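You operate a simulated robot arm through the tools that you are given. There is no shell and no other tool. Be economical: measure what you need, move in short steps, check, and stop when the job is done.

You run a simulated two-armed robot. Do the job below in one go: nothing can be reset, and whatever is moved stays where it is left.

JOB
Pick up the grey foam spacer with one hand, pass it to the other hand and put it on the shelf of the glue bench.
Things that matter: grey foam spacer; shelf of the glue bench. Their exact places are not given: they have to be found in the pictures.

Only the result counts: the job must be done as asked and must still hold three seconds after the hand-in. Knocking over, shifting, dropping, spilling or breaking anything else fails it.

ROBOT AND FRAMES
Two 7-joint arms with two-finger parallel grippers on one trunk, on a base that drives. Base frame: it is fixed to the floor where the robot stands at the start and does not move with it; the origin is under the middle of the robot, x ahead of it, y to its left, z up. Lengths are in cm, angles in rad, forces in N, time in s.
The left shoulder is at the start at [5, 18.7, 111], the right one opposite. With the tool pointing down near the work surface each hand reaches from about 10 to 66 cm from the robot's upright axis, wherever it stands, measured 20 degrees to its own side. Places, roughly: shelf of the glue bench [-150, 40, 50]. Payload 3.43 kg a hand.
The tool frame of a hand sits at the grasp point between the pads (the TCP): z along the fingers, y along the line on which they close. The tips reach 3 cm beyond it. Largest opening 9.4 cm; finger width 2.8, thickness 1; the body of the gripper, 5 by 9.6 cm, starts 5.5 cm behind the TCP.
Orientation is that of the tool frame in the base frame, as a unit quaternion [w, x, y, z]. With the fingers straight down and closing along the base's y, the tool's x points along the base's -x, its y along +y and its z along -z.

CONTROLS
- The arms move only by the tool drive_tool. It takes "left_deltas", "right_deltas" or both (then of equal length, played together; a hand with none holds still); each is one flat list of numbers, 7 for each row, row after row: the gripper command, from -1 (fully open) to 1 (shut), values between in proportion, then the shift along the tool's x, y, z in cm, then the turn, a rotation vector about the tool's x, y, z in rad. In form: [gripper, dx, dy, dz, ax, ay, az, gripper, dx, dy, dz, ax, ay, az, ...]. A call has 1 to 12 rows; each row is the pose to reach, as a shift and turn from the pose commanded when the call began, along the tool's axes at that moment. Each row takes 0.2 s and may step no farther than 5 cm and 0.15 rad from the row before; otherwise, or with a gripper value out of range, the whole call is refused. Where a pose cannot be reached the arm comes as near as it can. A force on the tool above 40 N (or 10 N above the force at the start of the call, whichever is more), or a blocked arm, ends the call early, and 0.2 s more pass. Each finger travels about 15.3 cm/s and halts on what it meets, pressing with about 38 N; the grip force reading is that of the motor and also rises with nothing between the fingers. The clock runs only during rows and for 0.2 s after the last one: add rows that repeat a pose to give the fingers time. The reply holds the time, the measured pose of the TCP, the force on the tool along the base axes, the opening and the grip force, in the units named above and with some noise, with the torque about the TCP (base axes, N m) and any sound that the robot's microphone picked up.
- Cameras (640 x 400 px; columns grow to the right, rows downward): "scene" is now at [14.6, 2.91, 128.33]; the picture's right is [0.32, -0.95, 0.00], its down [-0.45, -0.15, -0.88] and it looks along [0.84, 0.28, -0.47] (base axes); focal length 249 px, centre (320, 200). "left" rides on the left gripper at [7.6, -1.4, -10.2] in its tool frame; the picture's right is [0.18, 0.98, 0.00], its down [-0.75, 0.14, -0.64] and it looks along [-0.63, 0.12, 0.77] (tool axes); focal length 243 px, centre (320, 200). "right" rides on the right gripper at [7.6, 1.4, -10.2] in its tool frame; the picture's right is [-0.18, 0.98, 0.00], its down [-0.75, -0.14, -0.64] and it looks along [-0.63, -0.12, 0.77] (tool axes); focal length 243 px, centre (320, 200).
- camera(camera): a new picture of that camera. No time passes.
- slide_trunk(by): slides the trunk up (or, below 0, down) by that many cm; the arms and the scene camera ride with it, the base frame stays. It gives what a move gives, with no picture.
- roll_base(legs): drives the robot by 1 to 6 legs, each [ahead, left, turn to the left] in cm, cm and rad, along the robot's own axes; the way and the turn of a leg run together, so that a leg with both is an arc; at most 150 cm and 3.142 rad a leg. The arms and the cameras ride along, it lands a little off, and it stops where it bumps. It gives what a move gives.
- turn_head(pan, tilt): turns the head with the scene camera to pan (to the left, within 1.396 rad either way) and tilt (down, from -0.506 to 1.204), counted from straight ahead of the robot. It gives what a move gives.
- point_at(camera, pixels): for up to 12 pixels [column, row] of the newest picture of that camera ("zoom" is the newest enlarged one), the place [x, y, z] in the base frame of the surface seen there, good to about 0.2 cm. No time passes.
- inspect(camera, box): a new picture of the part [left, top, right, bottom] of that camera's present view, enlarged. No time passes.
- finish_job(): hands the job in; it is judged then, once.

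Go step by step. Measure first, check grasps and placings, and put right what went wrong. The budget is 80 turns and 62 pictures, counting those below and the enlarged ones. Unless the task says otherwise, let go and move clear before handing in, and close with one line.

The tools are called after "Emit:" by a JSON object that holds its "fn" and its "kwargs". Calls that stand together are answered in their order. drive_tool: Moves the arms, as the interface text tells. Its arguments: {"type":"object","properties":{"left_deltas":{"type":"array","items":{"type":"number"}},"right_deltas":{"type":"array","items":{"type":"number"}}},"required":[]} The other tools are called the same way: slide_trunk (by) slides the trunk up or down; roll_base (legs) drives the base; turn_head (pan, tilt) turns the head that bears the scene camera; camera (camera) takes a picture; point_at (camera, pixels) gives the place of the surface under pixels of a picture; inspect (camera, box) takes an enlarged picture of a part of a camera's view; finish_job () hands the job in.

At the start:

```text
time_s: 0.0
left_ee_pos: [37.4, 29.03, 112.34]
left_tcp_rot: [0.001, -0.001, 1.0, 0.001]
left_contact_force: [0.3, -0.5, -0.6]
left_torque: [0.03, 0.01, 0.02]
left_opening: 9.37
left_gripper_force: 0.0
right_ee_pos: [33.87, -4.62, 114.94]
right_tcp_rot: [-0.001, 0.0, 1.0, 0.001]
right_contact_force: [-0.2, -0.6, -0.1]
right_torque: [-0.01, 0.01, 0.01]
right_opening: 9.4
right_gripper_force: 0.1
trunk travel left (down, up): [-32.5, 10.7]
robot x, y, heading: [-0.26, 0.0, -0.003]
head pan, tilt: [0.328, 0.489]
```

scene: 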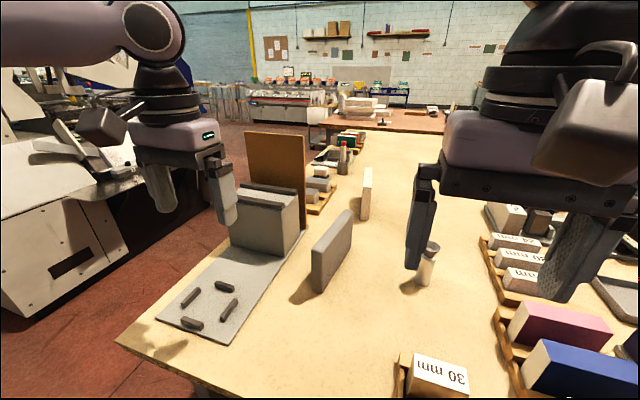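
right: 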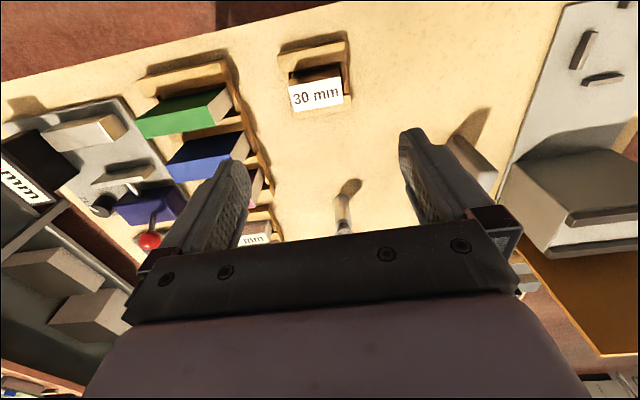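
left: 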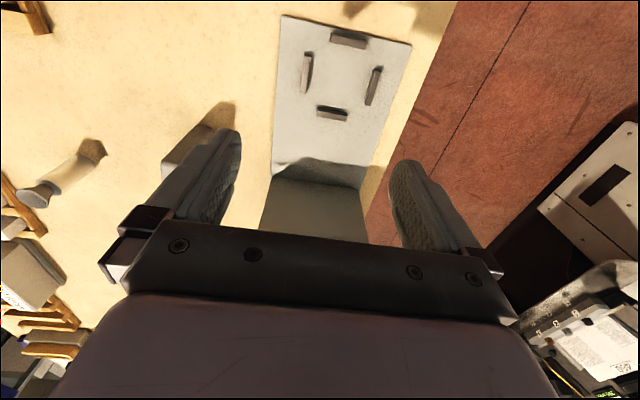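

The scene shows a grey standing slab at about (332,250) and a paler one at (366,193). I'll enlarge that area and measure the points.

Emit:
{"fn": "inspect", "kwargs": {"camera": "scene", "box": [200, 120, 460, 320]}}

Emit:
{"fn": "point_at", "kwargs": {"camera": "scene", "pixels": [[314, 249], [347, 211], [353, 214], [320, 293], [351, 243], [335, 255], [318, 254], [366, 193], [300, 340], [260, 210], [428, 265]]}}

```text
2.00 times, centred on (330, 220) of scene
```

zoom: 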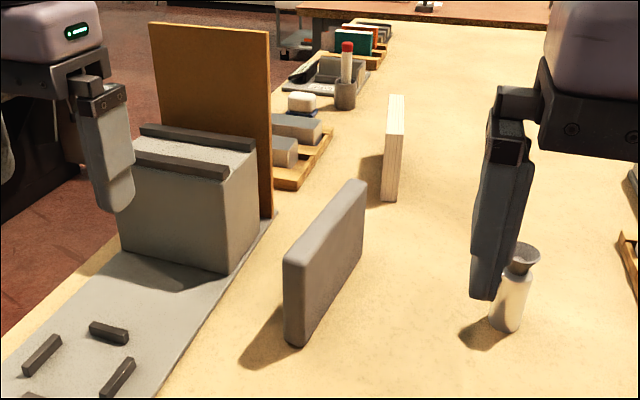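

```text
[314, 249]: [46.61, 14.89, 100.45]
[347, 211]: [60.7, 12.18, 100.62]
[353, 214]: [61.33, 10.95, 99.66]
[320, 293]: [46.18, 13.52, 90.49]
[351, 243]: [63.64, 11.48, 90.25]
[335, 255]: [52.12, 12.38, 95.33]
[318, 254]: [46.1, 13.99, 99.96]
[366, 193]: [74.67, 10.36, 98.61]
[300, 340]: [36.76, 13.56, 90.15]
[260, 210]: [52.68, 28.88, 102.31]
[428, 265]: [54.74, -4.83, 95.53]
```

The standing grey slab spans about (46,14.5) to (61,11.5), with its top at z≈100.5. I'll look right for rival grey objects before committing.

Emit:
{"fn": "turn_head", "kwargs": {"pan": -0.45, "tilt": 0.6}}

Emit:
{"fn": "camera", "kwargs": {"camera": "scene"}}

Emit:
{"fn": "turn_head", "kwargs": {"pan": 0.25, "tilt": 0.6}}

Emit:
{"fn": "camera", "kwargs": {"camera": "scene"}}

```text
time_s: 1.1
left_ee_pos: [37.55, 28.99, 112.31]
left_tcp_rot: [0.001, -0.001, 1.0, 0.0]
left_contact_force: [0.7, 0.0, 0.1]
left_torque: [-0.05, 0.03, -0.02]
left_opening: 9.4
left_gripper_force: 0.1
right_ee_pos: [33.82, -4.66, 114.98]
right_tcp_rot: [0.0, 0.0, 1.0, 0.001]
right_contact_force: [-0.1, 0.4, -0.5]
right_torque: [0.01, 0.01, 0.0]
right_opening: 9.43
right_gripper_force: 0.1
trunk travel left (down, up): [-32.5, 10.7]
robot x, y, heading: [-0.17, 0.46, -0.001]
head pan, tilt: [-0.45, 0.6]
```

```text
57 pictures are left
```

scene: 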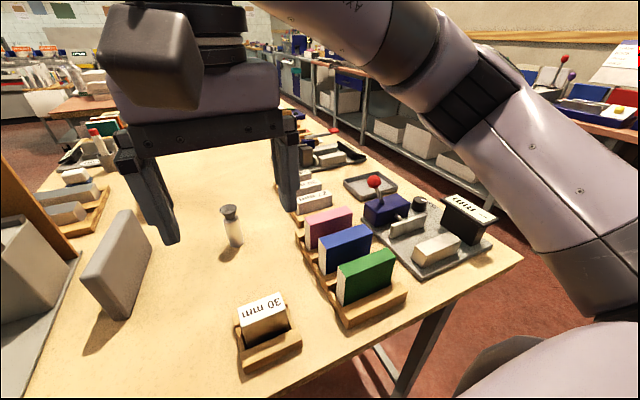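

```text
time_s: 2.2
left_ee_pos: [37.47, 28.99, 112.48]
left_tcp_rot: [0.0, -0.001, 1.0, 0.0]
left_contact_force: [0.0, 0.5, -0.1]
left_torque: [0.0, 0.01, -0.02]
left_opening: 9.38
left_gripper_force: 0.0
right_ee_pos: [33.75, -4.51, 115.11]
right_tcp_rot: [0.0, 0.0, 1.0, 0.001]
right_contact_force: [0.9, -0.7, 0.5]
right_torque: [0.0, 0.02, -0.03]
right_opening: 9.41
right_gripper_force: 0.0
trunk travel left (down, up): [-32.5, 10.7]
robot x, y, heading: [0.21, 0.11, -0.001]
head pan, tilt: [0.25, 0.6]
```

```text
56 pictures are left
```

scene: 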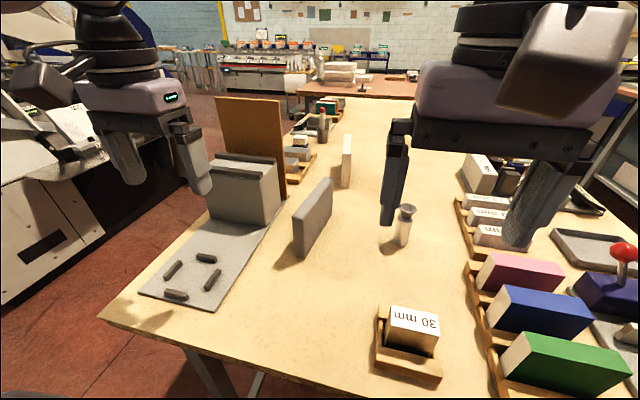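

No rival grey slab, so the standing one it is. I'll take finer points on its top edges in an enlarged view.

Emit:
{"fn": "inspect", "kwargs": {"camera": "scene", "box": [280, 165, 350, 265]}}

```text
4.00 times, centred on (315, 215) of scene
```

zoom: 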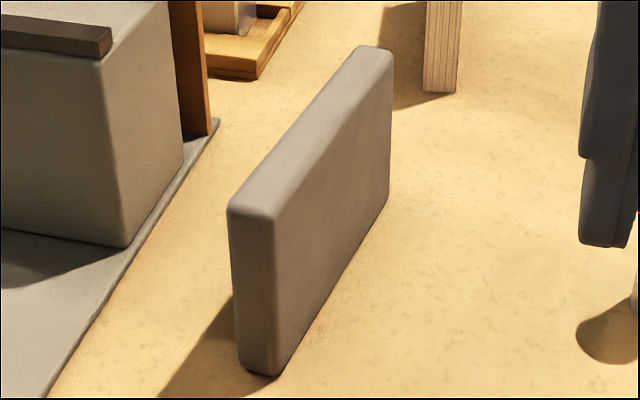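

Emit:
{"fn": "point_at", "kwargs": {"camera": "zoom", "pixels": [[235, 205], [272, 212], [358, 50], [388, 60], [300, 128], [336, 138], [280, 365], [240, 360], [386, 200], [330, 250], [255, 290], [130, 245]]}}

```text
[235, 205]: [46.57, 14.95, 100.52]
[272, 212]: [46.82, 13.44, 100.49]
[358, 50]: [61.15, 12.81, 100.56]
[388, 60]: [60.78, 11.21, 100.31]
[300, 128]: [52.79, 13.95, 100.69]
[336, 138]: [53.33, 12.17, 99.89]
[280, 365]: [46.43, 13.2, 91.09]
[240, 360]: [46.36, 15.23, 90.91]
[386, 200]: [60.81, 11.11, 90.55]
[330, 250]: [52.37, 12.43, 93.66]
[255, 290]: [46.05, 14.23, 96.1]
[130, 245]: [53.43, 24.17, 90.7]
```

The slab has yaw ≈ -0.145, is about 2 cm thick, and its near end is at (46.4,14.2). I'll bring the left hand above (50,13.7), turned to match it.

Emit:
{"fn": "drive_tool", "kwargs": {"left_deltas": [-1, -2.5, -3.06, 0, 0, 0, 0.029, -1, -5, -6.1, 0, 0, 0, 0.058, -1, -7.5, -9.2, 0, 0, 0, 0.087, -1, -10, -12.2, 0, 0, 0, 0.116, -1, -12.5, -15.3, 0, 0, 0, 0.145, -1, -12.5, -15.3, 0, 0, 0, 0.145]}}

Emit:
{"fn": "camera", "kwargs": {"camera": "left"}}

```text
time_s: 3.6
left_ee_pos: [44.27, 19.77, 114.09]
left_tcp_rot: [0.0, 0.064, 0.998, 0.0]
left_contact_force: [0.3, -0.1, 0.4]
left_torque: [0.0, 0.02, -0.01]
left_opening: 9.42
left_gripper_force: 0.0
left hand out of reach, approached as far as the arm can: row 4, 5, 6
right_ee_pos: [33.81, -4.57, 114.87]
right_tcp_rot: [0.001, 0.0, 1.0, 0.002]
right_contact_force: [-0.5, -0.6, 1.0]
right_torque: [0.0, 0.02, -0.02]
right_opening: 9.41
right_gripper_force: 0.0
trunk travel left (down, up): [-32.5, 10.7]
robot x, y, heading: [0.11, -0.07, -0.004]
head pan, tilt: [0.25, 0.6]
```

```text
54 pictures are left
```

left: 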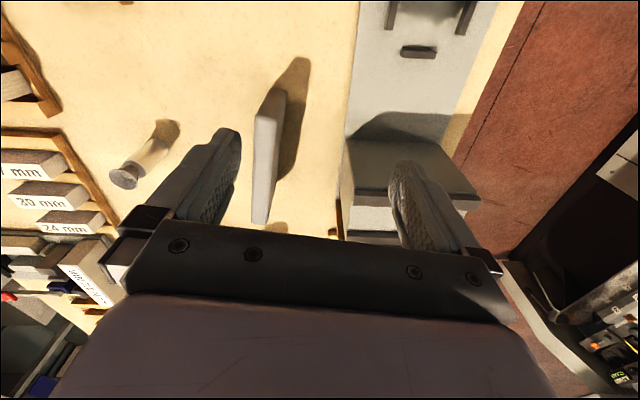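

At this height the left arm fell short, stopping at (44.3,19.8). I'll raise the trunk so the shoulder sits higher for a downward reach.

Emit:
{"fn": "slide_trunk", "kwargs": {"by": 10}}

Emit:
{"fn": "drive_tool", "kwargs": {"left_deltas": [-1, 0, 0, 4, 0, 0, 0, -1, 0, 0, 8, 0, 0, 0, -1, 0, 0, 10, 0, 0, 0, -1, 0, 0, 10, 0, 0, 0]}}

```text
time_s: 4.9
left_ee_pos: [44.39, 19.82, 124.01]
left_tcp_rot: [0.0, 0.064, 0.998, 0.001]
left_contact_force: [0.5, 0.0, 0.1]
left_torque: [0.0, -0.02, 0.02]
left_opening: 9.38
left_gripper_force: 0.0
right_ee_pos: [33.88, -4.54, 124.88]
right_tcp_rot: [0.0, 0.0, 1.0, 0.0]
right_contact_force: [0.1, -0.2, 0.5]
right_torque: [-0.05, 0.0, 0.01]
right_opening: 9.4
right_gripper_force: 0.2
trunk travel left (down, up): [-42.5, 0.7]
robot x, y, heading: [0.29, -0.29, 0.002]
head pan, tilt: [0.25, 0.6]
```

```text
time_s: 5.9
left_ee_pos: [44.49, 19.89, 113.92]
left_tcp_rot: [0.0, 0.064, 0.998, 0.0]
left_contact_force: [0.0, -0.9, -0.2]
left_torque: [0.04, 0.0, 0.0]
left_opening: 9.38
left_gripper_force: 0.0
right_ee_pos: [33.91, -4.63, 125.02]
right_tcp_rot: [0.0, 0.001, 1.0, 0.001]
right_contact_force: [0.0, -0.5, 0.4]
right_torque: [-0.02, 0.01, 0.01]
right_opening: 9.41
right_gripper_force: 0.0
trunk travel left (down, up): [-42.5, 0.7]
robot x, y, heading: [-0.09, 0.03, -0.001]
head pan, tilt: [0.25, 0.6]
```

The lift worked. Now I'll shift the left hand over the grasp point, keeping it at about z 112.

Emit:
{"fn": "drive_tool", "kwargs": {"left_deltas": [-1, -2.1, -1.8, 0.6, 0, 0, 0.006, -1, -4.2, -3.6, 1.2, 0, 0, 0.012, -1, -6.25, -5.45, 1.9, 0, 0, 0.017, -1, -6.25, -5.45, 1.9, 0, 0, 0.017]}}

Emit:
{"fn": "camera", "kwargs": {"camera": "left"}}

```text
time_s: 6.9
left_ee_pos: [47.05, 17.44, 112.22]
left_tcp_rot: [0.0, 0.071, 0.997, -0.001]
left_contact_force: [0.7, -0.3, -0.7]
left_torque: [0.01, -0.03, -0.01]
left_opening: 9.41
left_gripper_force: 0.1
left hand out of reach, approached as far as the arm can: row 2, 3, 4
right_ee_pos: [33.82, -4.59, 125.13]
right_tcp_rot: [0.0, -0.001, 1.0, 0.002]
right_contact_force: [-0.2, 1.0, -0.2]
right_torque: [0.02, 0.01, 0.01]
right_opening: 9.36
right_gripper_force: 0.1
trunk travel left (down, up): [-42.5, 0.7]
robot x, y, heading: [-0.25, -0.03, 0.002]
head pan, tilt: [0.25, 0.6]
```

```text
53 pictures are left
```

left: 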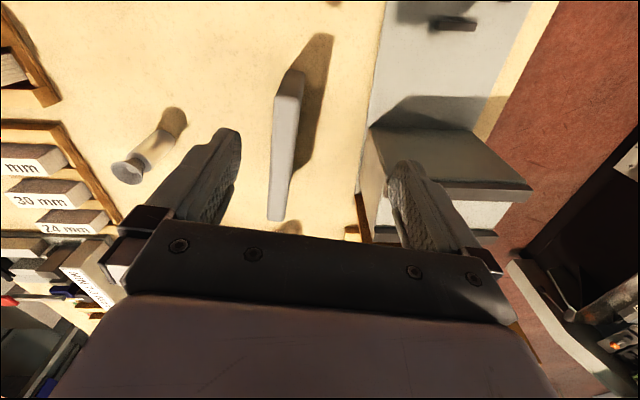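

Still short at (47.05,17.4). I'll check the table's front edge to see whether the base can creep forward.

Emit:
{"fn": "turn_head", "kwargs": {"pan": 0.0, "tilt": 1.15}}

Emit:
{"fn": "camera", "kwargs": {"camera": "scene"}}

```text
time_s: 7.9
left_ee_pos: [47.22, 17.43, 112.2]
left_tcp_rot: [0.0, 0.072, 0.997, -0.001]
left_contact_force: [-0.3, 0.5, -0.3]
left_torque: [-0.04, -0.01, 0.03]
left_opening: 9.39
left_gripper_force: 0.0
right_ee_pos: [34.0, -4.61, 125.14]
right_tcp_rot: [0.0, 0.0, 1.0, 0.0]
right_contact_force: [0.5, 0.3, 0.3]
right_torque: [0.0, 0.0, -0.02]
right_opening: 9.4
right_gripper_force: 0.0
trunk travel left (down, up): [-42.5, 0.7]
robot x, y, heading: [0.04, 0.26, 0.003]
head pan, tilt: [0.0, 1.15]
```

```text
52 pictures are left
```

scene: 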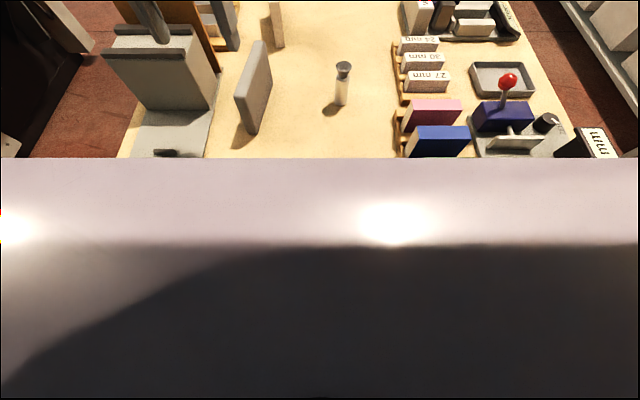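

The robot's own body hides the table edge. I'll go lower instead, since reach grows nearer the surface, down to z 105 so the tips stay above the slab top.

Emit:
{"fn": "drive_tool", "kwargs": {"left_deltas": [-1, 0, 0, 3.6, 0, 0, 0, -1, 0, 0, 7.2, 0, 0, 0, -1, -1.7, -1.68, 7.2, 0, 0, 0, -1, -3.4, -3.35, 7.2, 0, 0, 0, -1, -3.4, -3.35, 7.2, 0, 0, 0]}}

Emit:
{"fn": "turn_head", "kwargs": {"pan": 0.25, "tilt": 0.6}}

Emit:
{"fn": "camera", "kwargs": {"camera": "left"}}

```text
time_s: 9.1
left_ee_pos: [46.43, 17.68, 105.43]
left_tcp_rot: [0.001, 0.072, 0.997, 0.0]
left_contact_force: [-0.2, -0.9, 0.9]
left_torque: [-0.03, 0.0, 0.01]
left_opening: 9.42
left_gripper_force: 0.1
left hand out of reach, approached as far as the arm can: row 2, 3, 4, 5
right_ee_pos: [33.86, -4.65, 124.97]
right_tcp_rot: [0.001, 0.0, 1.0, 0.001]
right_contact_force: [-0.2, -0.2, 0.0]
right_torque: [-0.04, 0.02, 0.0]
right_opening: 9.39
right_gripper_force: 0.0
trunk travel left (down, up): [-42.5, 0.7]
robot x, y, heading: [0.06, -0.05, 0.003]
head pan, tilt: [0.0, 1.15]
```

```text
time_s: 10.1
left_ee_pos: [46.54, 17.72, 105.52]
left_tcp_rot: [0.0, 0.071, 0.997, 0.0]
left_contact_force: [-0.6, 0.0, -0.7]
left_torque: [0.04, 0.01, 0.0]
left_opening: 9.4
left_gripper_force: 0.1
right_ee_pos: [33.81, -4.56, 124.99]
right_tcp_rot: [0.0, 0.0, 1.0, 0.001]
right_contact_force: [-0.2, 0.7, 0.6]
right_torque: [0.02, 0.01, 0.02]
right_opening: 9.41
right_gripper_force: 0.0
trunk travel left (down, up): [-42.5, 0.7]
robot x, y, heading: [-0.21, 0.07, -0.001]
head pan, tilt: [0.25, 0.6]
```

```text
51 pictures are left
```

left: 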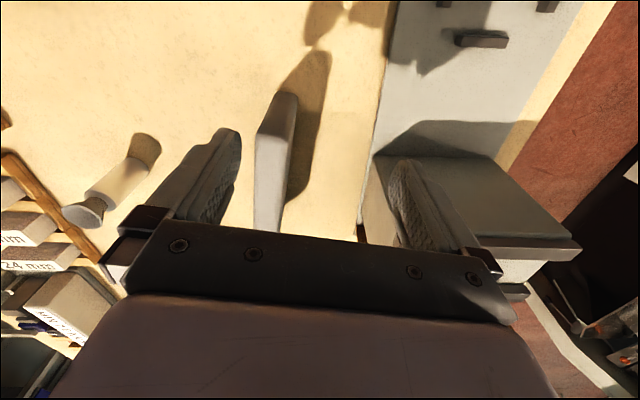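

The arm still stops near x 46.5, so I'll test whether it's the forward or the sideways motion that's limited. I'll raise it slightly, then go straight ahead.

Emit:
{"fn": "drive_tool", "kwargs": {"left_deltas": [-1, -2, 0, -1, 0, 0, 0, -1, -4, 0, -1, 0, 0, 0, -1, -4, 0, -1, 0, 0, 0]}}

Emit:
{"fn": "camera", "kwargs": {"camera": "scene"}}

```text
time_s: 10.9
left_ee_pos: [48.48, 19.04, 106.89]
left_tcp_rot: [0.0, 0.072, 0.997, 0.0]
left_contact_force: [0.3, 0.3, -0.1]
left_torque: [-0.03, 0.01, -0.01]
left_opening: 9.4
left_gripper_force: 0.0
left hand out of reach, approached as far as the arm can: row 1, 2, 3
right_ee_pos: [33.9, -4.68, 125.01]
right_tcp_rot: [0.0, -0.001, 1.0, 0.001]
right_contact_force: [-0.1, -0.2, -0.3]
right_torque: [0.02, 0.03, -0.01]
right_opening: 9.38
right_gripper_force: 0.0
trunk travel left (down, up): [-42.5, 0.7]
robot x, y, heading: [-0.49, 0.01, 0.001]
head pan, tilt: [0.25, 0.6]
```

```text
50 pictures are left
```

scene: 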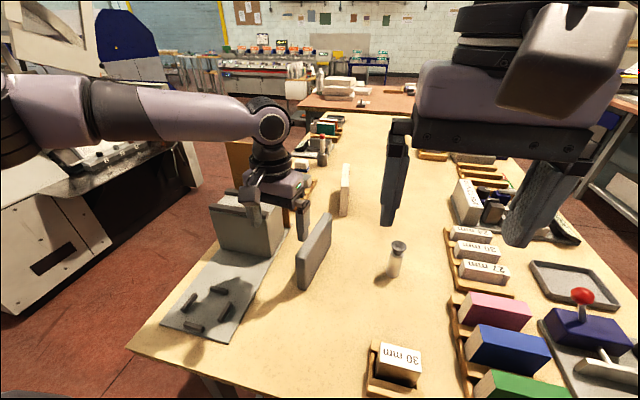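

The arm moves more freely outward (y rose along with x). I'll roll the base 10 cm to the right so the slab lies more to the left arm's own side; the left tips at 104 clear the slab top.

Emit:
{"fn": "roll_base", "kwargs": {"legs": [[0, -10, 0]]}}

```text
time_s: 12.0
left_ee_pos: [48.48, 9.32, 106.92]
left_tcp_rot: [0.001, 0.071, 0.997, 0.001]
left_contact_force: [0.2, -0.1, -0.9]
left_torque: [0.03, 0.04, 0.01]
left_opening: 9.42
left_gripper_force: 0.0
right_ee_pos: [33.8, -14.36, 124.93]
right_tcp_rot: [0.0, 0.001, 1.0, 0.001]
right_contact_force: [-0.9, 0.7, 0.0]
right_torque: [0.01, -0.01, -0.04]
right_opening: 9.39
right_gripper_force: 0.1
trunk travel left (down, up): [-42.5, 0.7]
robot x, y, heading: [0.13, -10.12, 0.002]
head pan, tilt: [0.25, 0.6]
```

The roll landed well. Next I'll shift the left hand to (50,13.7) at z≈106.

Emit:
{"fn": "drive_tool", "kwargs": {"left_deltas": [-1, -0.4, 2.2, 0, 0, 0, 0, -1, -0.87, 4.5, 0.5, 0, 0, 0, -1, -0.87, 4.5, 0.5, 0, 0, 0]}}

Emit:
{"fn": "camera", "kwargs": {"camera": "left"}}

```text
time_s: 12.8
left_ee_pos: [49.95, 13.78, 106.32]
left_tcp_rot: [0.0, 0.071, 0.997, 0.0]
left_contact_force: [0.1, 0.6, 0.7]
left_torque: [0.0, -0.02, 0.02]
left_opening: 9.38
left_gripper_force: 0.1
right_ee_pos: [33.9, -14.3, 125.03]
right_tcp_rot: [0.0, 0.0, 1.0, 0.001]
right_contact_force: [-0.2, 0.4, 0.1]
right_torque: [0.01, 0.02, -0.05]
right_opening: 9.41
right_gripper_force: 0.2
trunk travel left (down, up): [-42.5, 0.7]
robot x, y, heading: [0.1, -9.59, -0.002]
head pan, tilt: [0.25, 0.6]
```

```text
49 pictures are left
```

left: 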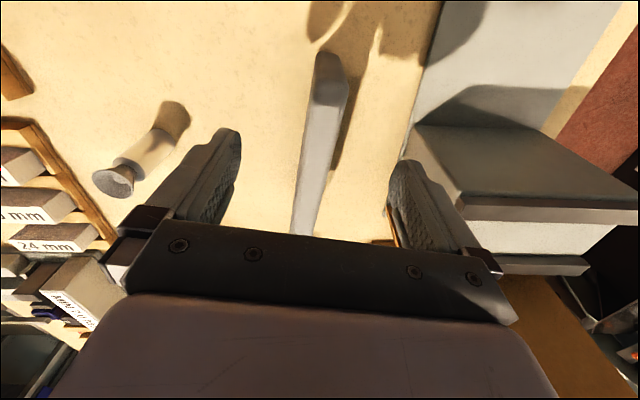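

The slab is centred between the fingers. I'll lower with the trunk, a pure vertical move, so the TCP reaches z≈97.

Emit:
{"fn": "slide_trunk", "kwargs": {"by": -9.2}}

Emit:
{"fn": "camera", "kwargs": {"camera": "left"}}

```text
time_s: 14.1
left_ee_pos: [49.92, 13.8, 97.14]
left_tcp_rot: [0.0, 0.072, 0.997, 0.0]
left_contact_force: [0.3, -0.1, -0.4]
left_torque: [-0.04, -0.03, -0.04]
left_opening: 9.39
left_gripper_force: 0.2
right_ee_pos: [33.73, -14.37, 115.9]
right_tcp_rot: [0.0, 0.0, 1.0, 0.001]
right_contact_force: [-0.3, 0.2, -0.4]
right_torque: [-0.01, 0.01, -0.01]
right_opening: 9.38
right_gripper_force: 0.1
trunk travel left (down, up): [-33.3, 9.9]
robot x, y, heading: [0.55, -9.59, 0.005]
head pan, tilt: [0.25, 0.6]
```

```text
48 pictures are left
```

left: 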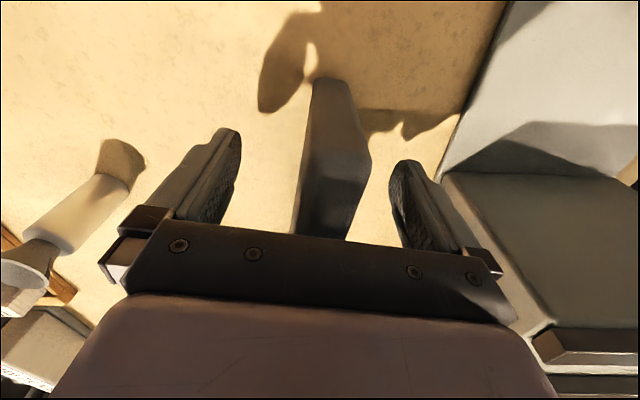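

The fingers straddle the slab, so I'll close on it.

Emit:
{"fn": "drive_tool", "kwargs": {"left_deltas": [0, 0, 0, 0, 0, 0, 0, 0.6, 0, 0, 0, 0, 0, 0, 1, 0, 0, 0, 0, 0, 0, 1, 0, 0, 0, 0, 0, 0, 1, 0, 0, 0, 0, 0, 0]}}

Emit:
{"fn": "slide_trunk", "kwargs": {"by": 9.5}}

Emit:
{"fn": "camera", "kwargs": {"camera": "scene"}}

```text
time_s: 15.3
left_ee_pos: [49.89, 13.73, 97.16]
left_tcp_rot: [0.0, 0.071, 0.997, 0.001]
left_contact_force: [-0.6, -0.6, 0.0]
left_torque: [0.01, 0.03, -0.01]
left_opening: 2.71
left_gripper_force: 38.0
right_ee_pos: [33.72, -14.42, 115.84]
right_tcp_rot: [0.001, -0.001, 1.0, 0.002]
right_contact_force: [-0.1, 0.2, 0.3]
right_torque: [-0.01, 0.01, -0.02]
right_opening: 9.43
right_gripper_force: 0.1
trunk travel left (down, up): [-33.3, 9.9]
robot x, y, heading: [-0.16, -9.83, -0.003]
head pan, tilt: [0.25, 0.6]
```

```text
time_s: 16.6
left_ee_pos: [49.92, 13.9, 106.56]
left_tcp_rot: [0.0, 0.072, 0.997, 0.0]
left_contact_force: [0.4, 0.2, 0.1]
left_torque: [0.01, 0.01, 0.01]
left_opening: 2.73
left_gripper_force: 37.1
right_ee_pos: [33.81, -14.34, 125.25]
right_tcp_rot: [0.0, 0.0, 1.0, 0.001]
right_contact_force: [-0.2, 0.3, 0.1]
right_torque: [0.0, -0.02, 0.01]
right_opening: 9.43
right_gripper_force: 0.1
trunk travel left (down, up): [-42.8, 0.4]
robot x, y, heading: [-0.13, -9.73, -0.001]
head pan, tilt: [0.25, 0.6]
```

```text
47 pictures are left
```

scene: 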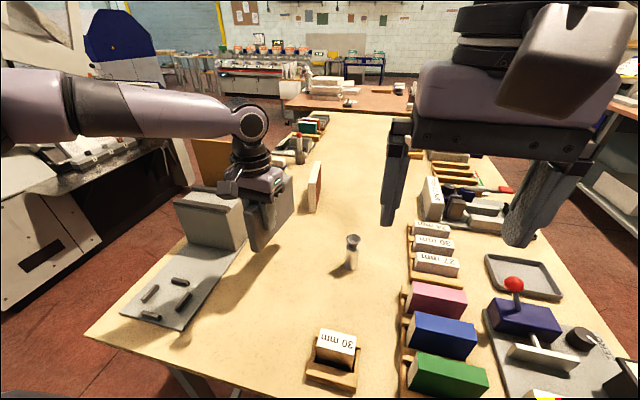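

The slab is lifted (opening 2.7, grip 37 N). I'll raise it and draw it in toward the robot before backing away from the table.

Emit:
{"fn": "drive_tool", "kwargs": {"left_deltas": [1, 0, 0, -4, 0, 0, 0, 1, 2, 0, -8, 0, 0, 0, 1, 6, 0, -8, 0, 0, 0, 1, 10, 0, -8, 0, 0, 0, 1, 12, 0, -8, 0, 0, 0]}}

Emit:
{"fn": "roll_base", "kwargs": {"legs": [[-40, 0, 0]]}}

Emit:
{"fn": "turn_head", "kwargs": {"pan": 1.39, "tilt": 0.4}}

Emit:
{"fn": "camera", "kwargs": {"camera": "scene"}}

```text
time_s: 17.8
left_ee_pos: [38.1, 15.3, 114.58]
left_tcp_rot: [-0.001, 0.071, 0.998, 0.0]
left_contact_force: [-0.5, 0.1, 0.0]
left_torque: [-0.04, -0.01, -0.03]
left_opening: 2.72
left_gripper_force: 37.6
right_ee_pos: [33.9, -14.28, 125.37]
right_tcp_rot: [-0.001, 0.0, 1.0, 0.001]
right_contact_force: [0.0, 0.1, -0.2]
right_torque: [0.0, 0.02, -0.03]
right_opening: 9.39
right_gripper_force: 0.0
trunk travel left (down, up): [-42.8, 0.4]
robot x, y, heading: [0.04, -9.43, -0.001]
head pan, tilt: [0.25, 0.6]
```

```text
time_s: 20.2
left_ee_pos: [-1.57, 15.46, 114.54]
left_tcp_rot: [0.001, 0.071, 0.998, 0.0]
left_contact_force: [0.3, -0.1, -0.5]
left_torque: [0.02, -0.02, -0.02]
left_opening: 2.73
left_gripper_force: 38.5
right_ee_pos: [-5.84, -14.49, 125.26]
right_tcp_rot: [0.0, 0.0, 1.0, 0.001]
right_contact_force: [-0.5, -0.2, 0.4]
right_torque: [-0.02, -0.02, 0.01]
right_opening: 9.38
right_gripper_force: 0.2
trunk travel left (down, up): [-42.8, 0.4]
robot x, y, heading: [-39.66, -9.74, 0.002]
head pan, tilt: [0.25, 0.6]
```

```text
time_s: 21.6
left_ee_pos: [-1.68, 15.35, 114.53]
left_tcp_rot: [0.0, 0.071, 0.997, 0.0]
left_contact_force: [-0.1, 0.4, 0.1]
left_torque: [0.0, 0.01, -0.02]
left_opening: 2.7
left_gripper_force: 38.2
right_ee_pos: [-5.78, -14.46, 125.2]
right_tcp_rot: [-0.001, -0.001, 1.0, 0.0]
right_contact_force: [-0.2, 0.4, -0.3]
right_torque: [0.0, 0.02, 0.0]
right_opening: 9.4
right_gripper_force: 0.2
trunk travel left (down, up): [-42.8, 0.4]
robot x, y, heading: [-39.68, -9.39, 0.004]
head pan, tilt: [1.389, 0.4]
```

```text
46 pictures are left
```

scene: 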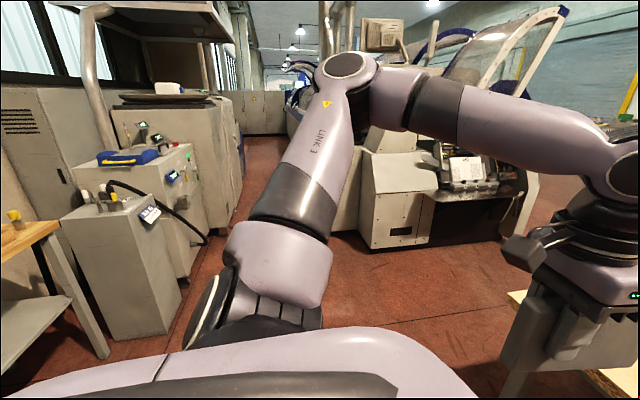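

Part of a bench with a lower shelf shows at the left edge, around (30,300). The floor around me is clear, so I'll turn left to face it.

Emit:
{"fn": "roll_base", "kwargs": {"legs": [[0, 0, 1.5]]}}

Emit:
{"fn": "turn_head", "kwargs": {"pan": 1.2, "tilt": 0.5}}

Emit:
{"fn": "camera", "kwargs": {"camera": "scene"}}

```text
time_s: 25.7
left_ee_pos: [-62.37, 29.79, 114.55]
left_tcp_rot: [0.0, -0.632, 0.775, 0.0]
left_contact_force: [0.4, -0.6, -0.6]
left_torque: [-0.01, 0.02, 0.0]
left_opening: 2.7
left_gripper_force: 38.3
right_ee_pos: [-33.04, 23.64, 125.34]
right_tcp_rot: [-0.001, -0.685, 0.728, 0.001]
right_contact_force: [0.8, -0.4, 0.9]
right_torque: [0.0, -0.01, 0.03]
right_opening: 9.39
right_gripper_force: 0.1
trunk travel left (down, up): [-42.8, 0.4]
robot x, y, heading: [-39.64, -9.85, 1.507]
head pan, tilt: [1.389, 0.4]
```

```text
time_s: 26.4
left_ee_pos: [-62.32, 29.7, 114.69]
left_tcp_rot: [0.0, -0.631, 0.776, 0.0]
left_contact_force: [0.3, -0.2, -0.6]
left_torque: [-0.02, -0.02, 0.01]
left_opening: 2.73
left_gripper_force: 37.9
right_ee_pos: [-32.84, 23.6, 125.15]
right_tcp_rot: [-0.001, -0.685, 0.729, 0.0]
right_contact_force: [-0.3, 0.1, -0.1]
right_torque: [0.01, 0.01, -0.05]
right_opening: 9.4
right_gripper_force: 0.1
trunk travel left (down, up): [-42.8, 0.4]
robot x, y, heading: [-39.7, -9.89, 1.512]
head pan, tilt: [1.201, 0.499]
```

```text
45 pictures are left
```

scene: 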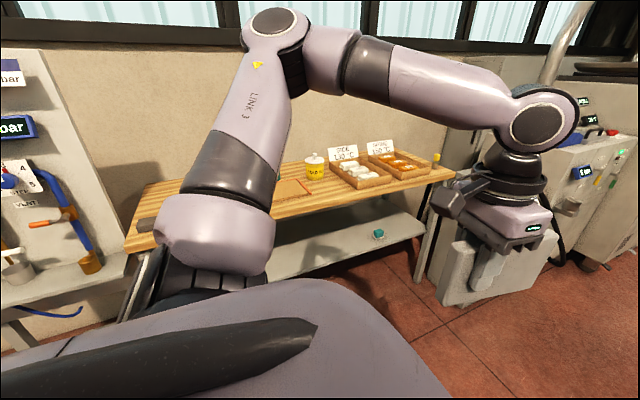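

The glue bench has its wood top at about (300,195) and the lower shelf at about (340,240), with a small teal item at (379,234). I'll measure all of these.

Emit:
{"fn": "point_at", "kwargs": {"camera": "scene", "pixels": [[280, 262], [420, 232], [340, 245], [390, 215], [300, 230], [379, 234], [452, 170], [280, 211], [345, 200], [385, 210], [410, 215], [300, 270]]}}

Emit:
{"fn": "inspect", "kwargs": {"camera": "scene", "box": [240, 140, 480, 290]}}

```text
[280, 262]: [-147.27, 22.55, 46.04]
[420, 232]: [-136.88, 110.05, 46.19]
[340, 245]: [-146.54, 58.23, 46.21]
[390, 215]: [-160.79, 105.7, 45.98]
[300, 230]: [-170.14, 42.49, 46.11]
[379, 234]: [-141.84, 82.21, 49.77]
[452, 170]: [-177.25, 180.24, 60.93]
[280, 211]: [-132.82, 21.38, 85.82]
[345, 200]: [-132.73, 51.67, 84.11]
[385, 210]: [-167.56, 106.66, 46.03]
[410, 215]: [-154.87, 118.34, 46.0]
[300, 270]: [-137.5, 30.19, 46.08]
```

```text
2.67 times, centred on (360, 215) of scene
```

zoom: 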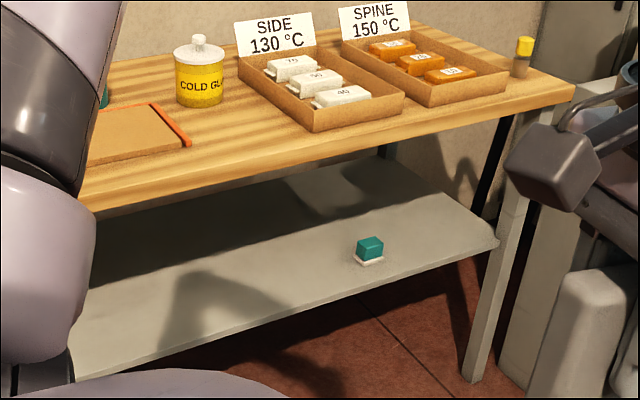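

The shelf is at z=46, from its front edge at x≈-134 back to about -170, and the bench top is at z≈84. For the pass, I'll turn both wrists 90° so the slab's free end faces the right hand, and move the right hand aside.

Emit:
{"fn": "drive_tool", "kwargs": {"left_deltas": [1, 0.15, -1.5, 0, 0, 0, 0.143, 1, 0.3, -3, 0, 0, 0, 0.286, 1, 0.45, -4.5, 0, 0, 0, 0.429, 1, 0.6, -6, 0, 0, 0, 0.572, 1, 0.75, -7.5, 0, 0, 0, 0.715, 1, 0.9, -9, 0, 0, 0, 0.858, 1, 1.05, -10.5, 0, 0, 0, 1.0, 1, 1.2, -12, 0, 0, 0, 1.144, 1, 1.35, -13.5, 0, 0, 0, 1.287, 1, 1.5, -15, 0, 0, 0, 1.43], "right_deltas": [-1, 0, -1.2, 0, 0, 0, -0.15, -1, 0, -2.4, 0, 0, 0, -0.3, -1, 0, -3.6, 0, 0, 0, -0.45, -1, 0, -4.8, 0, 0, 0, -0.6, -1, 0, -6, 0, 0, 0, -0.75, -1, 0, -7.2, 0, 0, 0, -0.9, -1, 0, -8.4, 0, 0, 0, -1.05, -1, 0, -9.6, 0, 0, 0, -1.2, -1, 0, -10.8, 0, 0, 0, -1.35, -1, 0, -12, 0, 0, 0, -1.5]}}

Emit:
{"fn": "turn_head", "kwargs": {"pan": 0, "tilt": 0.5}}

Emit:
{"fn": "camera", "kwargs": {"camera": "scene"}}

```text
time_s: 28.6
left_ee_pos: [-49.03, 24.32, 115.44]
left_tcp_rot: [0.001, 0.008, 1.0, 0.001]
left_contact_force: [0.6, -0.8, -0.9]
left_torque: [-0.01, -0.02, 0.01]
left_opening: 2.72
left_gripper_force: 37.8
left hand out of reach, approached as far as the arm can: row 10
right_ee_pos: [-23.78, 18.97, 123.97]
right_tcp_rot: [-0.001, 0.998, -0.066, 0.0]
right_contact_force: [0.9, -1.0, 0.4]
right_torque: [0.03, 0.03, 0.0]
right_opening: 9.4
right_gripper_force: 0.1
right hand out of reach, approached as far as the arm can: row 9, 10
trunk travel left (down, up): [-42.8, 0.4]
robot x, y, heading: [-39.6, -9.96, 1.511]
head pan, tilt: [1.201, 0.499]
```

```text
time_s: 30.0
left_ee_pos: [-49.05, 24.45, 115.44]
left_tcp_rot: [0.0, 0.007, 1.0, 0.0]
left_contact_force: [0.6, -0.1, -0.2]
left_torque: [-0.03, 0.02, -0.02]
left_opening: 2.69
left_gripper_force: 37.7
right_ee_pos: [-23.7, 19.09, 123.91]
right_tcp_rot: [0.0, 0.998, -0.067, -0.001]
right_contact_force: [-0.3, -0.6, -0.4]
right_torque: [0.01, 0.04, 0.04]
right_opening: 9.39
right_gripper_force: 0.2
trunk travel left (down, up): [-42.8, 0.4]
robot x, y, heading: [-39.37, -10.04, 1.513]
head pan, tilt: [0.0, 0.499]
```

```text
43 pictures are left
```

scene: 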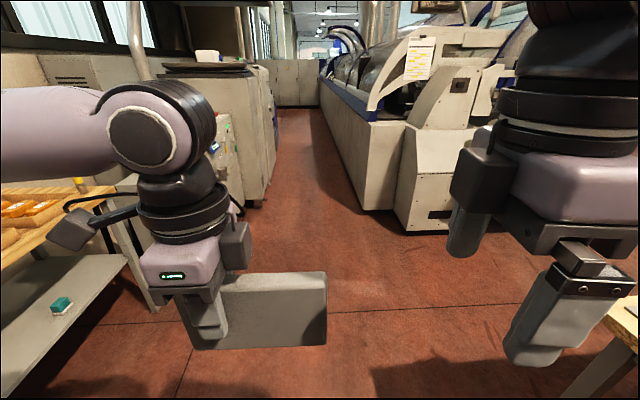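

The slab now points along +x with its free end at x≈-37.5, and the right wrist's camera faces away from it. Now I'll tilt the right fingers up toward the slab, about 40° below horizontal, and bring them to a pre-grasp point.

Emit:
{"fn": "drive_tool", "kwargs": {"right_deltas": [-1, -1.3, -0.73, 0.5, -0.0097, -0.145, -0.0209, -1, -2.6, -1.47, 1, -0.0195, -0.29, -0.0418, -1, -3.9, -2.2, 1.5, -0.0292, -0.435, -0.0627, -1, -5.2, -2.93, 2, -0.0389, -0.58, -0.0835, -1, -6.5, -3.67, 2.5, -0.0487, -0.725, -0.1044, -1, -7.76, -4.4, 3, -0.0584, -0.87, -0.1253, -1, -7.76, -4.4, 3, -0.0584, -0.87, -0.1253]}}

Emit:
{"fn": "camera", "kwargs": {"camera": "scene"}}

Emit:
{"fn": "camera", "kwargs": {"camera": "right"}}

```text
time_s: 31.6
left_ee_pos: [-49.08, 24.5, 115.35]
left_tcp_rot: [0.0, 0.009, 1.0, 0.001]
left_contact_force: [0.0, 0.6, -0.5]
left_torque: [0.0, 0.0, -0.04]
left_opening: 2.73
left_gripper_force: 38.5
right_ee_pos: [-28.91, 18.27, 124.26]
right_tcp_rot: [0.001, 0.906, 0.0, -0.423]
right_contact_force: [-0.6, 1.0, -1.2]
right_torque: [0.03, -0.03, -0.01]
right_opening: 9.43
right_gripper_force: 0.0
right hand out of reach, approached as far as the arm can: row 3, 4, 5, 6, 7
trunk travel left (down, up): [-42.8, 0.4]
robot x, y, heading: [-39.84, -10.01, 1.509]
head pan, tilt: [0.0, 0.499]
```

```text
42 pictures are left
```

scene: 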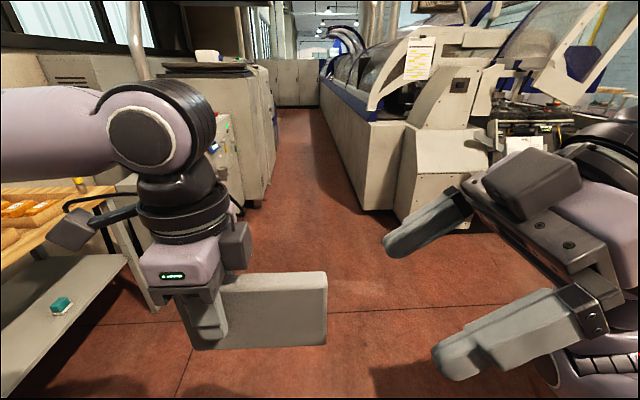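

```text
41 pictures are left
```

right: 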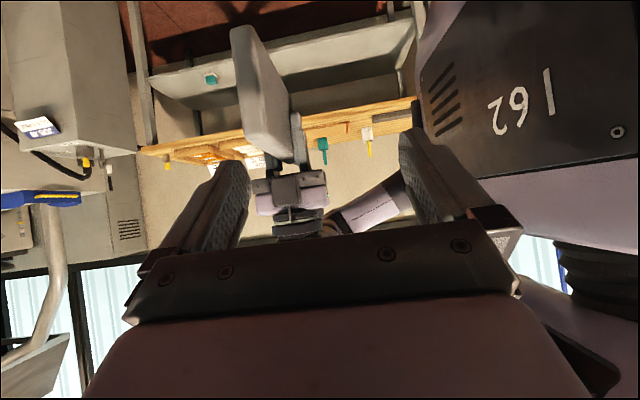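

The right orientation is exact, but its position stopped at (-28.9,18.3,124.3): it can't reach farther ahead. I'll bring the slab back toward the robot to y≈17 and lower the right hand.

Emit:
{"fn": "drive_tool", "kwargs": {"left_deltas": [1, 0, -1.9, 0, 0, 0, 0, 1, 0, -3.7, 0, 0, 0, 0, 1, 0, -5.6, 0, 0, 0, 0, 1, 0, -7.45, 0, 0, 0, 0, 1, 0, -7.45, 0, 0, 0, 0], "right_deltas": [-1, 1.06, 0.3, 1.6, 0, 0, 0, -1, 2.1, 0.65, 3.2, 0, 0, 0, -1, 3.2, 1, 4.7, 0, 0, 0, -1, 4.24, 1.3, 6.3, 0, 0, 0, -1, 4.24, 1.3, 6.3, 0, 0, 0]}}

```text
time_s: 32.8
left_ee_pos: [-49.43, 16.91, 115.26]
left_tcp_rot: [0.0, 0.031, 1.0, 0.0]
left_contact_force: [-0.2, -0.8, -0.6]
left_torque: [-0.02, -0.04, 0.05]
left_opening: 2.69
left_gripper_force: 38.3
right_ee_pos: [-29.09, 15.73, 119.81]
right_tcp_rot: [0.001, 0.906, 0.0, -0.422]
right_contact_force: [-0.6, 0.3, -0.4]
right_torque: [-0.04, -0.02, -0.08]
right_opening: 9.4
right_gripper_force: 0.1
right hand out of reach, approached as far as the arm can: row 1, 2, 3, 4, 5
trunk travel left (down, up): [-42.8, 0.4]
robot x, y, heading: [-39.14, -9.68, 1.513]
head pan, tilt: [0.0, 0.499]
```

The right hand is limited near x=-29, so I'll move the slab to it instead: raise the left hand by 6 cm, then carry the slab toward +x between the open right fingers.

Emit:
{"fn": "drive_tool", "kwargs": {"left_deltas": [1, 0, 0, -3, 0, 0, 0, 1, 0, 0, -6, 0, 0, 0, 1, -3, 0, -6, 0, 0, 0, 1, -6, 0, -6, 0, 0, 0, 1, -8, 0, -6, 0, 0, 0, 1, -8, 0, -6, 0, 0, 0]}}

Emit:
{"fn": "camera", "kwargs": {"camera": "scene"}}

Emit:
{"fn": "camera", "kwargs": {"camera": "right"}}

```text
time_s: 34.2
left_ee_pos: [-48.95, 16.06, 119.99]
left_tcp_rot: [0.0, 0.032, 1.0, 0.0]
left_contact_force: [0.6, 0.8, -0.3]
left_torque: [-0.01, -0.01, -0.05]
left_opening: 2.74
left_gripper_force: 37.6
left hand out of reach, approached as far as the arm can: row 3, 4, 5, 6
right_ee_pos: [-29.18, 15.59, 119.73]
right_tcp_rot: [0.001, 0.907, 0.001, -0.422]
right_contact_force: [0.5, -0.6, -0.4]
right_torque: [-0.02, -0.01, 0.02]
right_opening: 9.37
right_gripper_force: 0.0
trunk travel left (down, up): [-42.8, 0.4]
robot x, y, heading: [-39.71, -10.25, 1.507]
head pan, tilt: [0.0, 0.499]
```

```text
40 pictures are left
```

scene: 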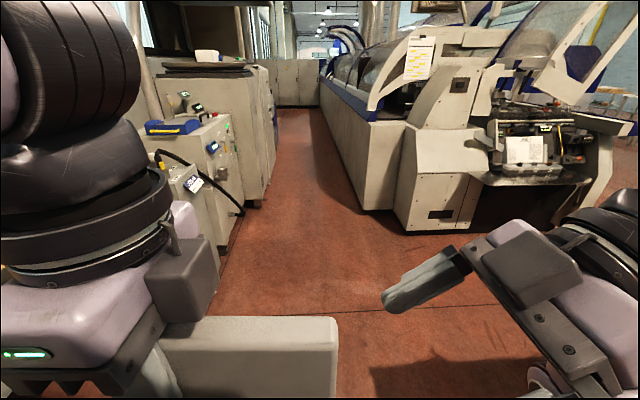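

```text
39 pictures are left
```

right: 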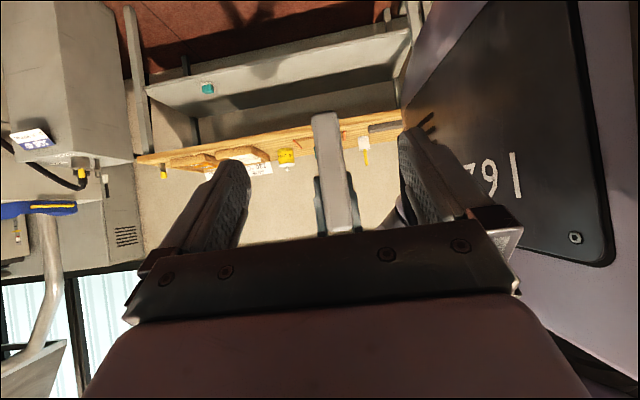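

Both hands stop short with this geometry. A better one: the left hand points forward with the slab's length upright, and the right hand grips its top end from above. First I'll undo the left yaw and the right tilt.

Emit:
{"fn": "drive_tool", "kwargs": {"left_deltas": [1, 0.36, 0.9, 0, 0, 0, -0.1428, 1, 0.73, 1.8, 0, 0, 0, -0.2856, 1, 1.1, 2.7, 0, 0, 0, -0.4284, 1, 1.45, 3.6, 0, 0, 0, -0.5712, 1, 1.8, 4.5, 0, 0, 0, -0.714, 1, 2.2, 5.4, 0, 0, 0, -0.8568, 1, 2.5, 6.3, 0, 0, 0, -1.0, 1, 2.9, 7.2, 0, 0, 0, -1.1424, 1, 3.3, 8.1, 0, 0, 0, -1.285, 1, 3.6, 9, 0, 0, 0, -1.428, 1, 4, 10, 0, 0, 0, -1.571, 1, 4, 10, 0, 0, 0, -1.571], "right_deltas": [-1, 0, 0, 0, 0, 0.145, 0, -1, 0, 0, 0, 0, 0.29, 0, -1, 0, 0, 0, 0, 0.435, 0, -1, 0, 0, 0, 0, 0.58, 0, -1, 0, 0, 0, 0, 0.725, 0, -1, 0, 0, 0, 0, 0.87, 0, -1, 0, 0, 0, 0, 0.873, 0, -1, 0, 0, 0, 0, 0.873, 0, -1, 0, 0, 0, 0, 0.873, 0, -1, 0, 0, 0, 0, 0.873, 0, -1, 0, 0, 0, 0, 0.873, 0, -1, 0, 0, 0, 0, 0.873, 0]}}

```text
time_s: 36.8
left_ee_pos: [-52.78, 26.3, 120.0]
left_tcp_rot: [-0.001, -0.685, 0.729, 0.0]
left_contact_force: [-0.4, 0.0, -1.1]
left_torque: [0.02, 0.05, 0.0]
left_opening: 2.72
left_gripper_force: 37.9
right_ee_pos: [-29.11, 15.51, 119.8]
right_tcp_rot: [0.0, 1.0, 0.002, 0.0]
right_contact_force: [0.3, 0.4, -0.3]
right_torque: [-0.01, 0.01, -0.04]
right_opening: 9.41
right_gripper_force: 0.0
trunk travel left (down, up): [-42.8, 0.4]
robot x, y, heading: [-39.88, -9.76, 1.512]
head pan, tilt: [0.0, 0.499]
```

Both wrists are back in order. Now I'll pitch the left hand to point forward while moving it ahead and down, and yaw the right hand back to neutral.

Emit:
{"fn": "drive_tool", "kwargs": {"left_deltas": [1, -1.2, -0.45, 1.1, 0, -0.143, 0, 1, -2.4, -0.9, 2.2, 0, -0.286, 0, 1, -3.6, -1.36, 3.3, 0, -0.428, 0, 1, -4.8, -1.8, 4.4, 0, -0.571, 0, 1, -6, -2.27, 5.5, 0, -0.714, 0, 1, -7.1, -2.7, 6.5, 0, -0.857, 0, 1, -8.3, -3.2, 7.6, 0, -1.0, 0, 1, -9.5, -3.6, 8.7, 0, -1.142, 0, 1, -10.6, -4.1, 9.8, 0, -1.285, 0, 1, -11.8, -4.5, 10.9, 0, -1.428, 0, 1, -13, -5, 12, 0, -1.571, 0, 1, -13, -5, 12, 0, -1.571, 0], "right_deltas": [-1, 0, 0, 0, 0, 0, 0.148, -1, 0, 0, 0, 0, 0, 0.296, -1, 0, 0, 0, 0, 0, 0.444, -1, 0, 0, 0, 0, 0, 0.592, -1, 0, 0, 0, 0, 0, 0.74, -1, 0, 0, 0, 0, 0, 0.888, -1, 0, 0, 0, 0, 0, 1.036, -1, 0, 0, 0, 0, 0, 1.184, -1, 0, 0, 0, 0, 0, 1.332, -1, 0, 0, 0, 0, 0, 1.48, -1, 0, 0, 0, 0, 0, 1.628, -1, 0, 0, 0, 0, 0, 1.628]}}

Emit:
{"fn": "camera", "kwargs": {"camera": "scene"}}

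```text
time_s: 39.4
left_ee_pos: [-53.73, 39.28, 113.03]
left_tcp_rot: [0.517, -0.483, 0.515, 0.484]
left_contact_force: [0.5, 0.8, -0.4]
left_torque: [-0.03, -0.02, 0.02]
left_opening: 2.69
left_gripper_force: 38.1
left hand out of reach, approached as far as the arm can: row 8, 9, 10, 11, 12
right_ee_pos: [-29.14, 15.62, 119.85]
right_tcp_rot: [-0.001, -0.686, 0.727, 0.001]
right_contact_force: [-0.6, 0.5, 0.9]
right_torque: [0.01, 0.01, -0.01]
right_opening: 9.41
right_gripper_force: 0.0
trunk travel left (down, up): [-42.8, 0.4]
robot x, y, heading: [-39.41, -9.93, 1.508]
head pan, tilt: [0.0, 0.499]
```

```text
38 pictures are left
```

scene: 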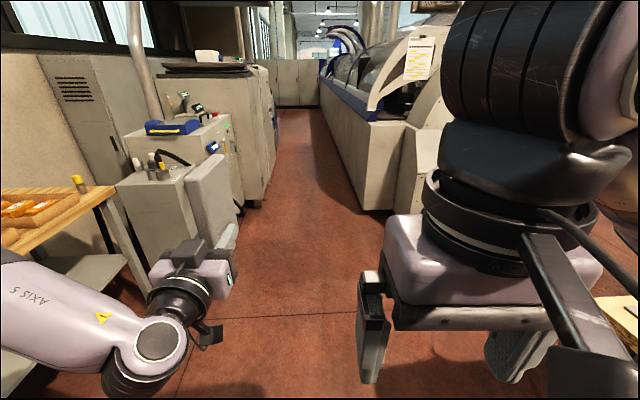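

The left hand now points forward with the slab upright (visible at (210,200)), but it sits 17 cm left of centre. I'll test how far it can come inward and down.

Emit:
{"fn": "drive_tool", "kwargs": {"left_deltas": [1, 3, 0, 0, 0, 0, 0, 1, 6, 0, 0, 0, 0, 0, 1, 9, -3, 0, 0, 0, 0, 1, 12, -6, 0, 0, 0, 0, 1, 12, -9, 0, 0, 0, 0, 1, 12, -12, 0, 0, 0, 0, 1, 12, -12, 0, 0, 0, 0]}}

```text
time_s: 41.0
left_ee_pos: [-55.1, 39.49, 111.46]
left_tcp_rot: [0.516, -0.484, 0.515, 0.484]
left_contact_force: [0.4, -0.7, -0.4]
left_torque: [-0.01, 0.02, -0.02]
left_opening: 2.73
left_gripper_force: 38.0
left hand out of reach, approached as far as the arm can: row 1, 2, 3, 4, 5, 6, 7
right_ee_pos: [-29.11, 15.59, 119.81]
right_tcp_rot: [-0.001, -0.687, 0.726, -0.001]
right_contact_force: [0.0, 0.1, 0.7]
right_torque: [0.0, 0.01, -0.01]
right_opening: 9.4
right_gripper_force: 0.1
trunk travel left (down, up): [-42.8, 0.4]
robot x, y, heading: [-39.84, -9.89, 1.516]
head pan, tilt: [0.0, 0.499]
```

A wrist limit seems to bind here. I'll let the left hand yaw inward by 0.6 rad while moving down and in.

Emit:
{"fn": "drive_tool", "kwargs": {"left_deltas": [1, 0, 0, 0, 0.145, 0, 0, 1, 0, 0, 0, 0.29, 0, 0, 1, 0, 0, 0, 0.435, 0, 0, 1, 0, 0, 0, 0.58, 0, 0, 1, 2, -3, 0, 0.6, 0, 0, 1, 4, -6, 0, 0.6, 0, 0, 1, 6, -9, 0, 0.6, 0, 0, 1, 8, -12, 0, 0.6, 0, 0, 1, 8, -15, 0, 0.6, 0, 0, 1, 8, -15, 0, 0.6, 0, 0]}}

Emit:
{"fn": "camera", "kwargs": {"camera": "scene"}}

```text
time_s: 43.2
left_ee_pos: [-46.11, 37.86, 109.73]
left_tcp_rot: [0.635, -0.31, 0.636, 0.31]
left_contact_force: [0.2, -0.6, 0.1]
left_torque: [-0.03, -0.01, -0.01]
left_opening: 2.75
left_gripper_force: 37.8
left hand out of reach, approached as far as the arm can: row 7, 8, 9, 10
right_ee_pos: [-29.12, 15.5, 119.82]
right_tcp_rot: [0.0, -0.688, 0.726, 0.0]
right_contact_force: [-0.4, -0.1, -0.4]
right_torque: [0.0, 0.0, 0.0]
right_opening: 9.38
right_gripper_force: 0.0
trunk travel left (down, up): [-42.8, 0.4]
robot x, y, heading: [-39.43, -10.18, 1.51]
head pan, tilt: [0.0, 0.499]
```

```text
37 pictures are left
```

scene: 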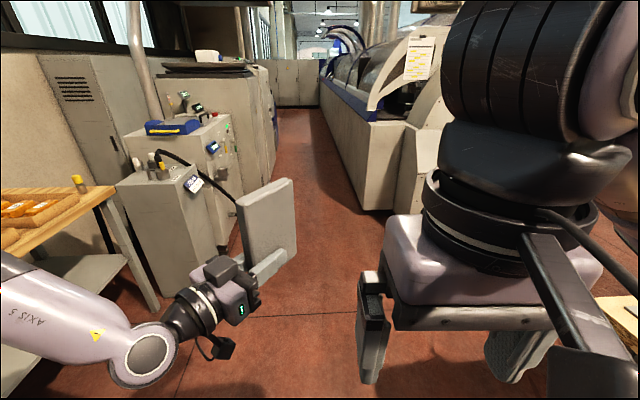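

Yawing inward freed the left arm, now about 9 cm left of centre. New plan: roll the left hand so the slab lies flat with its free end facing back-right, and bring the right hand horizontal to mirror it and grip that end.

Emit:
{"fn": "drive_tool", "kwargs": {"left_deltas": [1, 0, 0, 0, 0, 0, 0.143, 1, 0, 0, 0, 0, 0, 0.286, 1, 0, 0, 0, 0, 0, 0.428, 1, 0, 0, 0, 0, 0, 0.571, 1, 0, 0, 0, 0, 0, 0.714, 1, 0, 0, 0, 0, 0, 0.857, 1, 0, 0, 0, 0, 0, 1.0, 1, 0, 0, 0, 0, 0, 1.142, 1, 0, 0, 0, 0, 0, 1.285, 1, 0, 0, 0, 0, 0, 1.428, 1, 0, 0, 0, 0, 0, 1.571, 1, 0, 0, 0, 0, 0, 1.571], "right_deltas": [-1, -1.45, -0.8, 0.7, 0, -0.143, 0, -1, -2.9, -1.6, 1.5, 0, -0.286, 0, -1, -4.4, -2.5, 2.2, 0, -0.428, 0, -1, -5.8, -3.3, 2.9, 0, -0.571, 0, -1, -7.3, -4.1, 3.6, 0, -0.714, 0, -1, -8.7, -4.9, 4.4, 0, -0.857, 0, -1, -10.2, -5.7, 5.1, 0, -1.0, 0, -1, -11.6, -6.5, 5.8, 0, -1.142, 0, -1, -13.1, -7.4, 6.5, 0, -1.285, 0, -1, -14.5, -8.2, 7.3, 0, -1.428, 0, -1, -16, -9, 8, 0, -1.571, 0, -1, -16, -9, 8, 0, -1.571, 0]}}

Emit:
{"fn": "camera", "kwargs": {"camera": "scene"}}

```text
time_s: 45.8
left_ee_pos: [-46.18, 38.01, 109.62]
left_tcp_rot: [0.228, 0.231, 0.668, 0.669]
left_contact_force: [-0.4, -0.1, -0.2]
left_torque: [0.02, 0.03, -0.01]
left_opening: 2.74
left_gripper_force: 37.7
right_ee_pos: [-22.53, 30.56, 112.91]
right_tcp_rot: [0.514, -0.486, 0.514, 0.486]
right_contact_force: [-0.7, 1.2, 1.0]
right_torque: [0.02, 0.01, 0.03]
right_opening: 9.38
right_gripper_force: 0.1
right hand out of reach, approached as far as the arm can: row 6, 7, 8, 9, 10, 11, 12
trunk travel left (down, up): [-42.8, 0.4]
robot x, y, heading: [-39.59, -9.75, 1.507]
head pan, tilt: [0.0, 0.499]
```

```text
36 pictures are left
```

scene: 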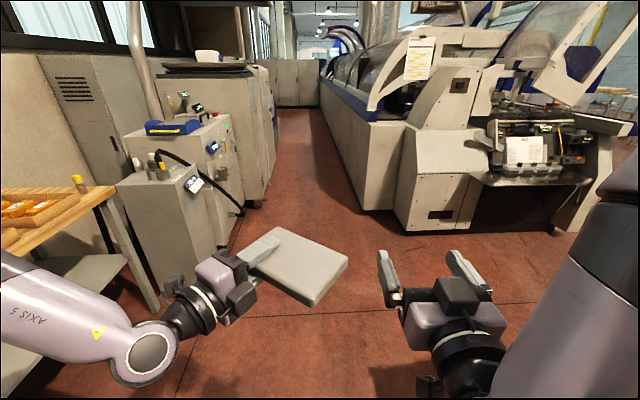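

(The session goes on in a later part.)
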